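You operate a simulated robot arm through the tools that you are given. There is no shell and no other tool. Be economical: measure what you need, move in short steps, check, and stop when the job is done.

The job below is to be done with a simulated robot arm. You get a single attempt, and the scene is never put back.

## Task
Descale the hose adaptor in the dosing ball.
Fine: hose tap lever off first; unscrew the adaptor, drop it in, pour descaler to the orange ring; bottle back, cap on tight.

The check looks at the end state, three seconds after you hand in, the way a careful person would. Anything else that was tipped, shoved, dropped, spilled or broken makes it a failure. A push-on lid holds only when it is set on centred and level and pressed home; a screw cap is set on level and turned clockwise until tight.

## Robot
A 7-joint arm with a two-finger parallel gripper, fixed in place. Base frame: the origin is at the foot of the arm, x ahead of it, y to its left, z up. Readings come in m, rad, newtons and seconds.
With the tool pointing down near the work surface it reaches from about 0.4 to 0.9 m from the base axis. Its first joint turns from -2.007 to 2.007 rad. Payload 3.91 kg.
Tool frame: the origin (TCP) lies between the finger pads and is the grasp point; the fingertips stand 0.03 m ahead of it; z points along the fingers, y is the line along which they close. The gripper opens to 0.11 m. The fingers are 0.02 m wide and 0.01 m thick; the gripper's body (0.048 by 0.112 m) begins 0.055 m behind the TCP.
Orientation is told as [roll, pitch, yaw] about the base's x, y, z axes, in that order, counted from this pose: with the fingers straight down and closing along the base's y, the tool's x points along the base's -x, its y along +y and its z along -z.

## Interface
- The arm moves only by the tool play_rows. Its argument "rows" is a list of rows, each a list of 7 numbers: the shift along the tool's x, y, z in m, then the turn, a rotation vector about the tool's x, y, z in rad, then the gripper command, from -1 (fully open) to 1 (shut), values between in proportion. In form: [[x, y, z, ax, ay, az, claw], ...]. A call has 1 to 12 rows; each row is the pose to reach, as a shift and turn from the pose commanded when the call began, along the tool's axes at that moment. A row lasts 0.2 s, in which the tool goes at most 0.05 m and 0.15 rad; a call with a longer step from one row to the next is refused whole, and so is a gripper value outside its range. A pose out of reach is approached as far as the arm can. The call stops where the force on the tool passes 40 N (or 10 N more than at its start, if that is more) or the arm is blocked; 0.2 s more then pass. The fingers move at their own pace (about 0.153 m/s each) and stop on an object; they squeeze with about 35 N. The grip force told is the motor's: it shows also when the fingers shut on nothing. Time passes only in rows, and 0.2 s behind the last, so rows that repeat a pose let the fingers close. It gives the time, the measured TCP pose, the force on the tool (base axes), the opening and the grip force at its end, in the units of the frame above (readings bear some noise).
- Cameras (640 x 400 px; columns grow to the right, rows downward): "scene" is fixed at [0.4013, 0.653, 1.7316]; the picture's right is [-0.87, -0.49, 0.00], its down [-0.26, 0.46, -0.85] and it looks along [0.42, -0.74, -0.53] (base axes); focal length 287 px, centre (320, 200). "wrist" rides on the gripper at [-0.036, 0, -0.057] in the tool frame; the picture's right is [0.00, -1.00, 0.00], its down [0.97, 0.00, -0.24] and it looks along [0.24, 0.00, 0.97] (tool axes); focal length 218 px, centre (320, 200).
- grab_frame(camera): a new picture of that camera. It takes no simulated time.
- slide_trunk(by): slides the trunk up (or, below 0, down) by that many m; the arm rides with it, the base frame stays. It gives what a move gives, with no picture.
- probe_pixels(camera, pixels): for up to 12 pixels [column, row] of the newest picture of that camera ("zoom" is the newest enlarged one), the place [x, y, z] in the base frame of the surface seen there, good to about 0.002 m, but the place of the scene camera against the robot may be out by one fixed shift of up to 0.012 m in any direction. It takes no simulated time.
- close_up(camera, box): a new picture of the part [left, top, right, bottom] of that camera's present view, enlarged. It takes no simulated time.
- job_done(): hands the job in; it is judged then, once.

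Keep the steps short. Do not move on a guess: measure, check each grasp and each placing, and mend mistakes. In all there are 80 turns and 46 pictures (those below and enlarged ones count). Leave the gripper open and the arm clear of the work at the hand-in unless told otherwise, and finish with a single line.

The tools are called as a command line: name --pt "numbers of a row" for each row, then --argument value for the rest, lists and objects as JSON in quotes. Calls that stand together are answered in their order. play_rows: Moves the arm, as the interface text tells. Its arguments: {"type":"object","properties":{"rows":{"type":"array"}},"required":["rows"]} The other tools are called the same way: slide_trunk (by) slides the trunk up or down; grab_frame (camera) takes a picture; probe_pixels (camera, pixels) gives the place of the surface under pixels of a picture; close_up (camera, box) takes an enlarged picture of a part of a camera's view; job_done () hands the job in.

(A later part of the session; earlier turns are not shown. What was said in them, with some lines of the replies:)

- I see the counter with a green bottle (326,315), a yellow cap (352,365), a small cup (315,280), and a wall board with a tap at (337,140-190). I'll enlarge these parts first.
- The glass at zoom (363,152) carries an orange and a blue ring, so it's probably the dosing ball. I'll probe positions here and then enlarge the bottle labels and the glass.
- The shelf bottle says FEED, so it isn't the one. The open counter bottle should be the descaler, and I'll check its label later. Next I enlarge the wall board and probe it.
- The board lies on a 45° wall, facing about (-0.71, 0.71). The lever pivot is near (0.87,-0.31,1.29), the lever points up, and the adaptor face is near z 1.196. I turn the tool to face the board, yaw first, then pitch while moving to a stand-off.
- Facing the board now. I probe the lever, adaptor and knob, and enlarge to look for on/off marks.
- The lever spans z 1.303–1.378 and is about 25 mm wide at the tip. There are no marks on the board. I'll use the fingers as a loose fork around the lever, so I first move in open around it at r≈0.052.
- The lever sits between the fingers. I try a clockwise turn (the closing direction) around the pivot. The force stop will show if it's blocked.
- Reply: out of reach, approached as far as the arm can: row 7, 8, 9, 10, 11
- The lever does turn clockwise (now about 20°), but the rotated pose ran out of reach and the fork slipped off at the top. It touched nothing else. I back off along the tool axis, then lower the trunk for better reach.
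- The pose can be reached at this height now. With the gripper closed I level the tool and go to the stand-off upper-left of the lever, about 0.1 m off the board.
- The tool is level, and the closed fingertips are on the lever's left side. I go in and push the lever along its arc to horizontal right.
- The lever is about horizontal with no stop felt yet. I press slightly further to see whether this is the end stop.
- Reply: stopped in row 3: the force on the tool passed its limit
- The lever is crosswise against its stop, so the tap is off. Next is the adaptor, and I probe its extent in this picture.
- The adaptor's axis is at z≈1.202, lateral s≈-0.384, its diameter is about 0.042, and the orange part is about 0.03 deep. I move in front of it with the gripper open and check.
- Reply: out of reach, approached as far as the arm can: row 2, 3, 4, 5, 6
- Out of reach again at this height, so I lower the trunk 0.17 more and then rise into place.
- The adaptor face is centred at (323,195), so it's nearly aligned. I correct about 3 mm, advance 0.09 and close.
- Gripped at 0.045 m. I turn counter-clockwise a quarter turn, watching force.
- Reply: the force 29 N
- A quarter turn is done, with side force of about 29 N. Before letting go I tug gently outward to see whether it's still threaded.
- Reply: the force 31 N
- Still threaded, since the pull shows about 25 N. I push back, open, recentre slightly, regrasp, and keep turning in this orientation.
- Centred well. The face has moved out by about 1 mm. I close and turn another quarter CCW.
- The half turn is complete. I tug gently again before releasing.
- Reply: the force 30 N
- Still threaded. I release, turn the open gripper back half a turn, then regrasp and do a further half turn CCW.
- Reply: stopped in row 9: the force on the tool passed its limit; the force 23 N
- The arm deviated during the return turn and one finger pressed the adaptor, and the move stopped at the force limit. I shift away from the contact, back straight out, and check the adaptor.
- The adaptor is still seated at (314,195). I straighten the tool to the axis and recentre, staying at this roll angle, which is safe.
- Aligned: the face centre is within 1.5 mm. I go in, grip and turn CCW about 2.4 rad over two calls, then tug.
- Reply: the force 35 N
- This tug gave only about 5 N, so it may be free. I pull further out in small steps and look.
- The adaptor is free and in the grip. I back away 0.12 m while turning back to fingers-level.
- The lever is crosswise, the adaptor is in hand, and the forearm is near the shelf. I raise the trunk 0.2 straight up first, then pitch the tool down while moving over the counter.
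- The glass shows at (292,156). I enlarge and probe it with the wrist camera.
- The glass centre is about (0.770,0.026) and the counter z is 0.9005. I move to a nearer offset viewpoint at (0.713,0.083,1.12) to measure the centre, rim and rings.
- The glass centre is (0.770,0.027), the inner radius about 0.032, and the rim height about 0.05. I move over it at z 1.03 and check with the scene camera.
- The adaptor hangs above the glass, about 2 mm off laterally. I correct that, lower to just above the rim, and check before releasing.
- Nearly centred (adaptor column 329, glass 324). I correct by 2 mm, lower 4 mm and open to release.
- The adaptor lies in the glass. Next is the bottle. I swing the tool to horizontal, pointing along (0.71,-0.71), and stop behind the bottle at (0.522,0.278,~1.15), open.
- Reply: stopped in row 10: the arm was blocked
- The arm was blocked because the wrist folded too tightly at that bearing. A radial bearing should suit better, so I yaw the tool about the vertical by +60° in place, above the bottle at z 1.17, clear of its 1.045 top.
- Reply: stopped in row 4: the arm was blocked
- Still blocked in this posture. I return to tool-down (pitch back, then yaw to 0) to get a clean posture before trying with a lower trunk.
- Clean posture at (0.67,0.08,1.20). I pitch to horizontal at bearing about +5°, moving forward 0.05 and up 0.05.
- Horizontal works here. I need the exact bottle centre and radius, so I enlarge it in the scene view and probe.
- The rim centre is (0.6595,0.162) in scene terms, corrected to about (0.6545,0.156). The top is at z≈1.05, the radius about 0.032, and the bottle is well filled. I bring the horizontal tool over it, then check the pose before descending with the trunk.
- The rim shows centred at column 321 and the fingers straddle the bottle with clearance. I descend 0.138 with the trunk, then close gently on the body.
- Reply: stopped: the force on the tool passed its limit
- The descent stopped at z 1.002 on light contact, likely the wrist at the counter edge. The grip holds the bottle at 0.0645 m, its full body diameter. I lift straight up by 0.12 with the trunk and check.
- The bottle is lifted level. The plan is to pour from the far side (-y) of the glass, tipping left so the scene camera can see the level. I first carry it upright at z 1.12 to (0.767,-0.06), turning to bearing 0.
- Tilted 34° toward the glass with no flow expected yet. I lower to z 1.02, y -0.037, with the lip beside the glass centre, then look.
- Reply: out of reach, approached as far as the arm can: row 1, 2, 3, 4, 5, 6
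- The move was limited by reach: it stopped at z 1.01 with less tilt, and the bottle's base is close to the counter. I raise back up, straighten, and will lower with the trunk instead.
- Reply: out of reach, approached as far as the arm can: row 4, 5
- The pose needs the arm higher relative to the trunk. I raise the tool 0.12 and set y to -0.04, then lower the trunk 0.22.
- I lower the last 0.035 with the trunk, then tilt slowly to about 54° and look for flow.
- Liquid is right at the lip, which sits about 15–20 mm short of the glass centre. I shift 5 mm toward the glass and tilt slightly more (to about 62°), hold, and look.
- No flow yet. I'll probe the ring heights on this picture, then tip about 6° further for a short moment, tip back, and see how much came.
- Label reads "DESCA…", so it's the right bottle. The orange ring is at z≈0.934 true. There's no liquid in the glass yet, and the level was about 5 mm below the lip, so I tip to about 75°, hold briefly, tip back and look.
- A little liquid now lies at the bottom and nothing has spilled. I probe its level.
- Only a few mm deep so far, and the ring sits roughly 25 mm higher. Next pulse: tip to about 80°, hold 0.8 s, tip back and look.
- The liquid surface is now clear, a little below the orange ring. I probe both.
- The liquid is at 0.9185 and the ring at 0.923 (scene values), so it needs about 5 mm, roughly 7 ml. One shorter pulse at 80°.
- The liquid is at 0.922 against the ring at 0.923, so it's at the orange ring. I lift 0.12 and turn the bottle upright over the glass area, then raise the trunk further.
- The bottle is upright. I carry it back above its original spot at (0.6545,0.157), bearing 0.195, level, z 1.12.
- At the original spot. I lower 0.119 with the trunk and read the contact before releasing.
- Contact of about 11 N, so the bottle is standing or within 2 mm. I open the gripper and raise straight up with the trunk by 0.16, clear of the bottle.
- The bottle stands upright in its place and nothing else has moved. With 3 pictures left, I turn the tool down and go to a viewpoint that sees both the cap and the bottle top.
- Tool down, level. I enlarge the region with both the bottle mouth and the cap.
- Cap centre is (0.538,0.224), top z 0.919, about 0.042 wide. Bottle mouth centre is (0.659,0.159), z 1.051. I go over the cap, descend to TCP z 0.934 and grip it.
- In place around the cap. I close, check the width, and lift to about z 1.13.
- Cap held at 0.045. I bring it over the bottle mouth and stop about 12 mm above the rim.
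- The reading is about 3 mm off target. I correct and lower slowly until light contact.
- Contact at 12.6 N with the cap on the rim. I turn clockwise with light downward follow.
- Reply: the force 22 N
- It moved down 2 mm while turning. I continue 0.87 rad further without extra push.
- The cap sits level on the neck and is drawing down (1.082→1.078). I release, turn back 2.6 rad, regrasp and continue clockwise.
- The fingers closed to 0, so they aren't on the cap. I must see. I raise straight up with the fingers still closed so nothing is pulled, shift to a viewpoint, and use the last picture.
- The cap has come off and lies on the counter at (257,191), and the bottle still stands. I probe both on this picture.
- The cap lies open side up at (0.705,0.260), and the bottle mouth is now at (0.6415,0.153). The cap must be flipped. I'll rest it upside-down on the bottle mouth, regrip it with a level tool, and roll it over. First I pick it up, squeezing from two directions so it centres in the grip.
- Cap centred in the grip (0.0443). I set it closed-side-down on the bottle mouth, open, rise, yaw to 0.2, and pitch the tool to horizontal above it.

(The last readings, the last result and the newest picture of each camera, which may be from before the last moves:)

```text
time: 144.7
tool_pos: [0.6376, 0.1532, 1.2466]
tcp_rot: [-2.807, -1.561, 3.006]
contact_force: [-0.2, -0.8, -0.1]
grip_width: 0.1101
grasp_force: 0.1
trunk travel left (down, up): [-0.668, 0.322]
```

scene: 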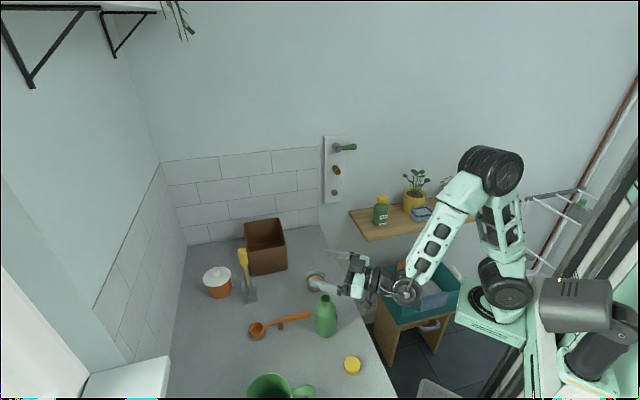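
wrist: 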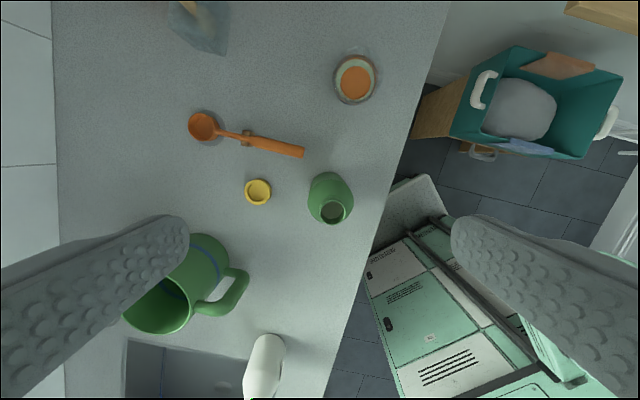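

The cap was set down on the mouth (6.5 N at the expected height) and the tool is horizontal above it. I lower to z 1.063, grip, lift 0.12 with the arm, then roll CCW half a turn.

slide_trunk --by -0.1835

play_rows --pt "0 0 0 0 0 0 -0.3" --pt "0 0 0 0 0 0 0.1" --pt "0 0 0 0 0 0 1" --pt "0 0 0 0 0 0 1" --pt "-0.01 0 0 0 0 0 1" --pt "-0.03 0 0 0 0 0 1" --pt "-0.06 0 0 0 0 0 1" --pt "-0.09 0 0 0 0 0 1" --pt "-0.12 0 0 0 0 0 1" --pt "-0.12 0 0 0 0 0 1"

play_rows --pt "0 0 0 0 0 -0.143 1" --pt "0 0 0 0 0 -0.286 1" --pt "0 0 0 0 0 -0.428 1" --pt "0 0 0 0 0 -0.571 1" --pt "0 0 0 0 0 -0.714 1" --pt "0 0 0 0 0 -0.857 1" --pt "0 0 0 0 0 -1.0 1" --pt "0 0 0 0 0 -1.142 1" --pt "0 0 0 0 0 -1.285 1" --pt "0 0 0 0 0 -1.428 1" --pt "0 0 0 0 0 -1.571 1"

play_rows --pt "0 0 0 0 0 -0.143 1" --pt "0 0 0 0 0 -0.286 1" --pt "0 0 0 0 0 -0.428 1" --pt "0 0 0 0 0 -0.571 1" --pt "0 0 0 0 0 -0.714 1" --pt "0 0 0 0 0 -0.857 1" --pt "0 0 0 0 0 -1.0 1" --pt "0 0 0 0 0 -1.142 1" --pt "0 0 0 0 0 -1.285 1" --pt "0 0 0 0 0 -1.428 1" --pt "0 0 0 0 0 -1.571 1"

```text
time: 146.8
tool_pos: [0.6376, 0.1538, 1.0629]
tcp_rot: [-2.606, -1.561, 2.806]
contact_force: [0.3, 0.0, -0.3]
grip_width: 0.1101
grasp_force: 0.0
trunk travel left (down, up): [-0.484, 0.506]
```

```text
time: 149.0
tool_pos: [0.6397, 0.1516, 1.185]
tcp_rot: [-2.595, -1.562, 2.792]
contact_force: [-0.6, 0.0, 0.2]
grip_width: 0.0453
grasp_force: 35.0
trunk travel left (down, up): [-0.484, 0.506]
```

```text
time: 151.4
tool_pos: [0.6384, 0.1541, 1.1829]
tcp_rot: [-1.578, 0.007, 1.769]
contact_force: [-1.6, -0.1, -0.6]
grip_width: 0.0451
grasp_force: 35.3
trunk travel left (down, up): [-0.484, 0.506]
```

```text
time: 153.8
tool_pos: [0.6372, 0.1535, 1.184]
tcp_rot: [2.348, 1.56, -0.595]
contact_force: [1.3, 0.4, -0.4]
grip_width: 0.0455
grasp_force: 34.6
trunk travel left (down, up): [-0.484, 0.506]
5 turns are left
```

The cap is flipped open side down and held at 0.0455, and 5 turns are left. I lower it onto the mouth with light pressure, make a small searching circle so it drops over the neck, then press.

play_rows --pt "-0.03 0 0.003 0 0 0 1" --pt "-0.065 0 0.003 0 0 0 1" --pt "-0.1 0 0.003 0 0 0 1" --pt "-0.115 0 0.003 0 0 0 1" --pt "-0.12 0 0.003 0 0 0 1" --pt "-0.12 0 0.003 0 0 0 1"

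play_rows --pt "-0.003 0 0 0 0 0 1" --pt "-0.005 0 0 0 0 0 1" --pt "-0.0067 0 0 0 0 0 1" --pt "-0.0067 0 0 0 0 0 1"

play_rows --pt "0 0.0012 0 0 0 0 1" --pt "0 0.0008 0.0008 0 0 0 1" --pt "0 0 0.0014 0 0 0 1" --pt "0 -0.001 0.001 0 0 0 1" --pt "0 -0.0016 0 0 0 0 1" --pt "0 -0.0012 -0.0012 0 0 0 1" --pt "0 0 -0.002 0 0 0 1" --pt "0 0.0015 -0.0015 0 0 0 1" --pt "0 0.0022 0 0 0 0 1" --pt "0 0.0015 0.0015 0 0 0 1" --pt "0 0 0.001 0 0 0 1" --pt "0 0 0 0 0 0 1"

play_rows --pt "-0.001 0 0 0 0 0 1" --pt "-0.002 0 0 0 0 0 1" --pt "-0.002 0 0 0 0 0 1"

```text
time: 155.2
tool_pos: [0.6421, 0.1543, 1.062]
tcp_rot: [2.552, 1.561, -0.392]
contact_force: [-0.3, 1.1, -0.5]
grip_width: 0.0453
grasp_force: 35.3
trunk travel left (down, up): [-0.484, 0.506]
```

```text
time: 156.2
tool_pos: [0.641, 0.1537, 1.056]
tcp_rot: [2.678, 1.562, -0.264]
contact_force: [-0.5, 0.9, 5.0]
grip_width: 0.0454
grasp_force: 34.9
trunk travel left (down, up): [-0.484, 0.506]
```

```text
time: 158.8
tool_pos: [0.6408, 0.1549, 1.0567]
tcp_rot: [2.608, 1.562, -0.336]
contact_force: [1.1, -0.4, 6.8]
grip_width: 0.0451
grasp_force: 35.6
trunk travel left (down, up): [-0.484, 0.506]
```

```text
time: 159.6
tool_pos: [0.641, 0.1531, 1.055]
tcp_rot: [2.798, 1.558, -0.145]
contact_force: [2.4, 1.3, 18.6]
grip_width: 0.0452
grasp_force: 35.2
trunk travel left (down, up): [-0.484, 0.506]
4 turns are left
```

The cap rests on the mouth with firm contact, and 4 turns are left. The roll leaves nearly 4.7 rad of clockwise travel with the tool down. I release, raise with the trunk, and pitch the tool to point down above the cap.

play_rows --pt "0.0015 0 0 0 0 0 1" --pt "0.002 0 0 0 0 0 0.12" --pt "0.002 0 0 0 0 0 0" --pt "0.002 0 0 0 0 0 -0.5" --pt "0.002 0 0 0 0 0 -1"

slide_trunk --by 0.15

play_rows --pt "0 0 0 0 -0.131 0 -1" --pt "0 0 0 0 -0.262 0 -1" --pt "0 0 0 0 -0.393 0 -1" --pt "0 0 0 0 -0.524 0 -1" --pt "0 0 0 0 -0.655 0 -1" --pt "0 0 0 0 -0.785 0 -1" --pt "0 0 0 0 -0.916 0 -1" --pt "0 0 0 0 -1.047 0 -1" --pt "0 0 0 0 -1.178 0 -1" --pt "0 0 0 0 -1.309 0 -1" --pt "0 0 0 0 -1.44 0 -1" --pt "0 0 0 0 -1.571 0 -1"

```text
time: 160.8
tool_pos: [0.6403, 0.1532, 1.0554]
tcp_rot: [2.552, 1.563, -0.391]
contact_force: [0.1, 0.7, 0.5]
grip_width: 0.1102
grasp_force: 0.1
trunk travel left (down, up): [-0.484, 0.506]
```

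```text
time: 162.5
tool_pos: [0.6425, 0.1535, 1.2058]
tcp_rot: [2.565, 1.562, -0.38]
contact_force: [-0.6, 0.0, 0.7]
grip_width: 0.1102
grasp_force: 0.1
trunk travel left (down, up): [-0.634, 0.356]
```

```text
time: 165.1
tool_pos: [0.6416, 0.1532, 1.2071]
tcp_rot: [0.006, 0.004, -2.943]
contact_force: [-1.2, 0.4, -0.7]
grip_width: 0.1101
grasp_force: 0.1
trunk travel left (down, up): [-0.634, 0.356]
3 turns are left
```

Tool down over the cap at (0.6416,0.153). I descend, grip, and turn clockwise about 4.8 rad in one grip with light downward follow.

play_rows --pt "0 0 0.035 0 0 0 -0.4" --pt "0 0 0.075 0 0 0 -0.4" --pt "0 0 0.105 0 0 0 -0.4" --pt "0 0 0.124 0 0 0 -0.4" --pt "0 0 0.124 0 0 0 -0.4" --pt "0 0 0.124 0 0 0 0.1" --pt "0 0 0.124 0 0 0 1" --pt "0 0 0.124 0 0 0 1" --pt "0 0 0.125 0 0 0 1" --pt "0 0 0.1258 0 0 0 1"

play_rows --pt "0 0 0 0 0 0.145 1" --pt "0 0 0 0 0 0.29 1" --pt "0 0 0.0002 0 0 0.435 1" --pt "0 0 0.0002 0 0 0.58 1" --pt "0 0 0.0004 0 0 0.725 1" --pt "0 0 0.0004 0 0 0.87 1" --pt "0 0 0.0006 0 0 1.015 1" --pt "0 0 0.0006 0 0 1.16 1" --pt "0 0 0.0008 0 0 1.305 1" --pt "0 0 0.0008 0 0 1.45 1" --pt "0 0 0.001 0 0 1.595 1" --pt "0 0 0.001 0 0 1.74 1"

play_rows --pt "0 0 0 0 0 0.145 1" --pt "0 0 0 0 0 0.29 1" --pt "0 0 0.0002 0 0 0.435 1" --pt "0 0 0.0002 0 0 0.58 1" --pt "0 0 0.0004 0 0 0.725 1" --pt "0 0 0.0004 0 0 0.87 1" --pt "0 0 0.0006 0 0 1.015 1" --pt "0 0 0.0006 0 0 1.16 1" --pt "0 0 0.0008 0 0 1.305 1" --pt "0 0 0.0008 0 0 1.45 1" --pt "0 0 0.001 0 0 1.595 1" --pt "0 0 0.001 0 0 1.74 1"

play_rows --pt "0 0 0 0 0 0.145 1" --pt "0 0 0 0 0 0.29 1" --pt "0 0 0.0002 0 0 0.435 1" --pt "0 0 0.0004 0 0 0.58 1" --pt "0 0 0.0006 0 0 0.725 1" --pt "0 0 0.0008 0 0 0.87 1" --pt "0 0 0.001 0 0 1.015 1" --pt "0 0 0.001 0 0 1.16 1" --pt "0 0 0.001 0 0 1.3 1"

```text
time: 167.3
tool_pos: [0.6425, 0.1533, 1.0827]
tcp_rot: [0.003, 0.008, -2.945]
contact_force: [-2.3, -1.7, 12.7]
grip_width: 0.0451
grasp_force: 34.5
trunk travel left (down, up): [-0.634, 0.356]
```

```text
time: 169.9
tool_pos: [0.6415, 0.1531, 1.08]
tcp_rot: [-0.008, 0.003, 1.597]
contact_force: [-3.7, -2.8, 20.1]
grip_width: 0.0447
grasp_force: 34.7
trunk travel left (down, up): [-0.634, 0.356]
```

```text
time: 172.5
tool_pos: [0.6428, 0.1533, 1.0786]
tcp_rot: [-0.001, -0.009, -0.142]
contact_force: [0.5, 5.1, 19.3]
grip_width: 0.0452
grasp_force: 34.8
trunk travel left (down, up): [-0.634, 0.356]
```

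```text
time: 174.5
tool_pos: [0.6425, 0.1528, 1.0768]
tcp_rot: [0.009, -0.004, -1.441]
contact_force: [3.8, 4.6, 19.5]
grip_width: 0.0449
grasp_force: 35.2
trunk travel left (down, up): [-0.634, 0.356]
2 turns are left
```

The force stayed at about 20 N while the cap moved down steadily (1.0827→1.0768), so it's threading on. I do one more ratchet: relieve, open, turn back, regrip and tighten clockwise, then release and withdraw straight up.

play_rows --pt "0 0 -0.0015 0 0 0 1" --pt "0 0 -0.002 0 0 0 0" --pt "0 0 -0.002 0 0 0 -0.4" --pt "0 0 -0.002 0 0 -0.14 -0.4" --pt "0 0 -0.002 0 0 -0.285 -0.4" --pt "0 0 -0.002 0 0 -0.43 -0.4" --pt "0 0 -0.002 0 0 -0.575 -0.4" --pt "0 0 -0.002 0 0 -0.72 -0.4" --pt "0 0 -0.002 0 0 -0.865 -0.4" --pt "0 0 -0.002 0 0 -1.01 -0.4" --pt "0 0 -0.002 0 0 -1.155 -0.4" --pt "0 0 -0.002 0 0 -1.3 -0.4"

play_rows --pt "0 0 0 0 0 -0.145 -0.4" --pt "0 0 0 0 0 -0.29 -0.4" --pt "0 0 0 0 0 -0.435 -0.4" --pt "0 0 0 0 0 -0.58 -0.4" --pt "0 0 0 0 0 -0.725 -0.4" --pt "0 0 0 0 0 -0.87 -0.4" --pt "0 0 0 0 0 -1.015 -0.4" --pt "0 0 0 0 0 -1.16 -0.4" --pt "0 0 0 0 0 -1.305 -0.4" --pt "0 0 0 0 0 -1.45 -0.4" --pt "0 0 0 0 0 -1.595 -0.4" --pt "0 0 0 0 0 -1.74 -0.4"

play_rows --pt "0 0 0 0 0 -0.145 -0.4" --pt "0 0 0 0 0 -0.29 -0.4" --pt "0 0 0 0 0 -0.435 -0.4" --pt "0 0 0 0 0 -0.58 -0.4" --pt "0 0 0 0 0 -0.725 -0.4" --pt "0 0 0 0 0 -0.87 -0.4" --pt "0 0 0 0 0 -1.0 -0.4" --pt "0 0 0 0 0 -1.0 0.1" --pt "0 0 0 0 0 -1.0 1" --pt "0 0 0 0 0 -1.0 1" --pt "0 0 0.001 0 0 -1.0 1" --pt "0 0 0.002 0 0 -1.0 1"

play_rows --pt "0 0 0 0 0 0.145 1" --pt "0 0 0 0 0 0.29 1" --pt "0 0 0.0002 0 0 0.435 1" --pt "0 0 0.0002 0 0 0.58 1" --pt "0 0 0.0004 0 0 0.725 1" --pt "0 0 0.0004 0 0 0.87 1" --pt "0 0 0.0006 0 0 1.015 1" --pt "0 0 0.0006 0 0 1.16 1" --pt "0 0 0.0008 0 0 1.305 1" --pt "0 0 0.0008 0 0 1.45 1" --pt "0 0 0.001 0 0 1.595 1" --pt "0 0 0.001 0 0 1.74 1"

play_rows --pt "0 0 0 0 0 0.145 1" --pt "0 0 0 0 0 0.29 1" --pt "0 0 0.0002 0 0 0.435 1" --pt "0 0 0.0002 0 0 0.58 1" --pt "0 0 0.0004 0 0 0.725 1" --pt "0 0 0.0004 0 0 0.87 1" --pt "0 0 0.0006 0 0 1.015 1" --pt "0 0 0.0006 0 0 1.16 1" --pt "0 0 0.0008 0 0 1.305 1" --pt "0 0 0.0008 0 0 1.45 1" --pt "0 0 0.001 0 0 1.595 1" --pt "0 0 0.001 0 0 1.74 1"

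play_rows --pt "0 0 -0.0015 0 0 0 1" --pt "0 0 -0.002 0 0 0 0" --pt "0 0 -0.002 0 0 0 -0.5" --pt "0 0 -0.002 0 0 0 -1" --pt "0 0 -0.03 0 0 0 -1" --pt "0 0 -0.07 0 0 0 -1" --pt "0 0 -0.11 0 0 0 -1" --pt "0 0 -0.15 0 0 0 -1" --pt "0 0 -0.18 0 0 0 -1"

```text
time: 177.1
tool_pos: [0.6423, 0.153, 1.0802]
tcp_rot: [-0.002, -0.006, -0.137]
contact_force: [-0.1, -0.2, -0.5]
grip_width: 0.077
grasp_force: 0.1
trunk travel left (down, up): [-0.634, 0.356]
```

```text
time: 179.7
tool_pos: [0.6423, 0.1526, 1.079]
tcp_rot: [-0.008, 0.003, 1.601]
contact_force: [0.1, 0.2, -0.1]
grip_width: 0.0771
grasp_force: 0.1
trunk travel left (down, up): [-0.634, 0.356]
```

```text
time: 182.3
tool_pos: [0.6422, 0.1534, 1.0796]
tcp_rot: [-0.006, 0.012, 2.601]
contact_force: [0.7, 3.4, 21.8]
grip_width: 0.0443
grasp_force: 35.1
trunk travel left (down, up): [-0.634, 0.356]
```

```text
time: 184.9
tool_pos: [0.6412, 0.1526, 1.0773]
tcp_rot: [-0.008, -0.002, 0.859]
contact_force: [-1.0, -1.9, 14.5]
grip_width: 0.0445
grasp_force: 34.9
trunk travel left (down, up): [-0.634, 0.356]
```

```text
time: 187.5
tool_pos: [0.642, 0.1532, 1.076]
tcp_rot: [0.006, -0.008, -0.882]
contact_force: [0.6, -0.6, 23.1]
grip_width: 0.0444
grasp_force: 35.6
trunk travel left (down, up): [-0.634, 0.356]
```

```text
time: 189.5
tool_pos: [0.6399, 0.155, 1.2565]
tcp_rot: [0.003, -0.009, -0.879]
contact_force: [0.0, 0.3, -0.3]
grip_width: 0.11
grasp_force: 0.1
trunk travel left (down, up): [-0.634, 0.356]
1 turns are left
```

The second grip found the cap still on the neck at 0.044 and turned it about 3.5 rad further. The gripper is now open and clear above the bottle, so I hand in with my last turn.

job_done

```text
The job is handed in.
```

Handed in: tap lever off, adaptor in the dosing ball with descaler to the orange ring, bottle back about 2 cm off its spot; the cap fell off once, was refitted and turned about 8 rad clockwise, but with no pictures left I couldn't confirm it is tight.
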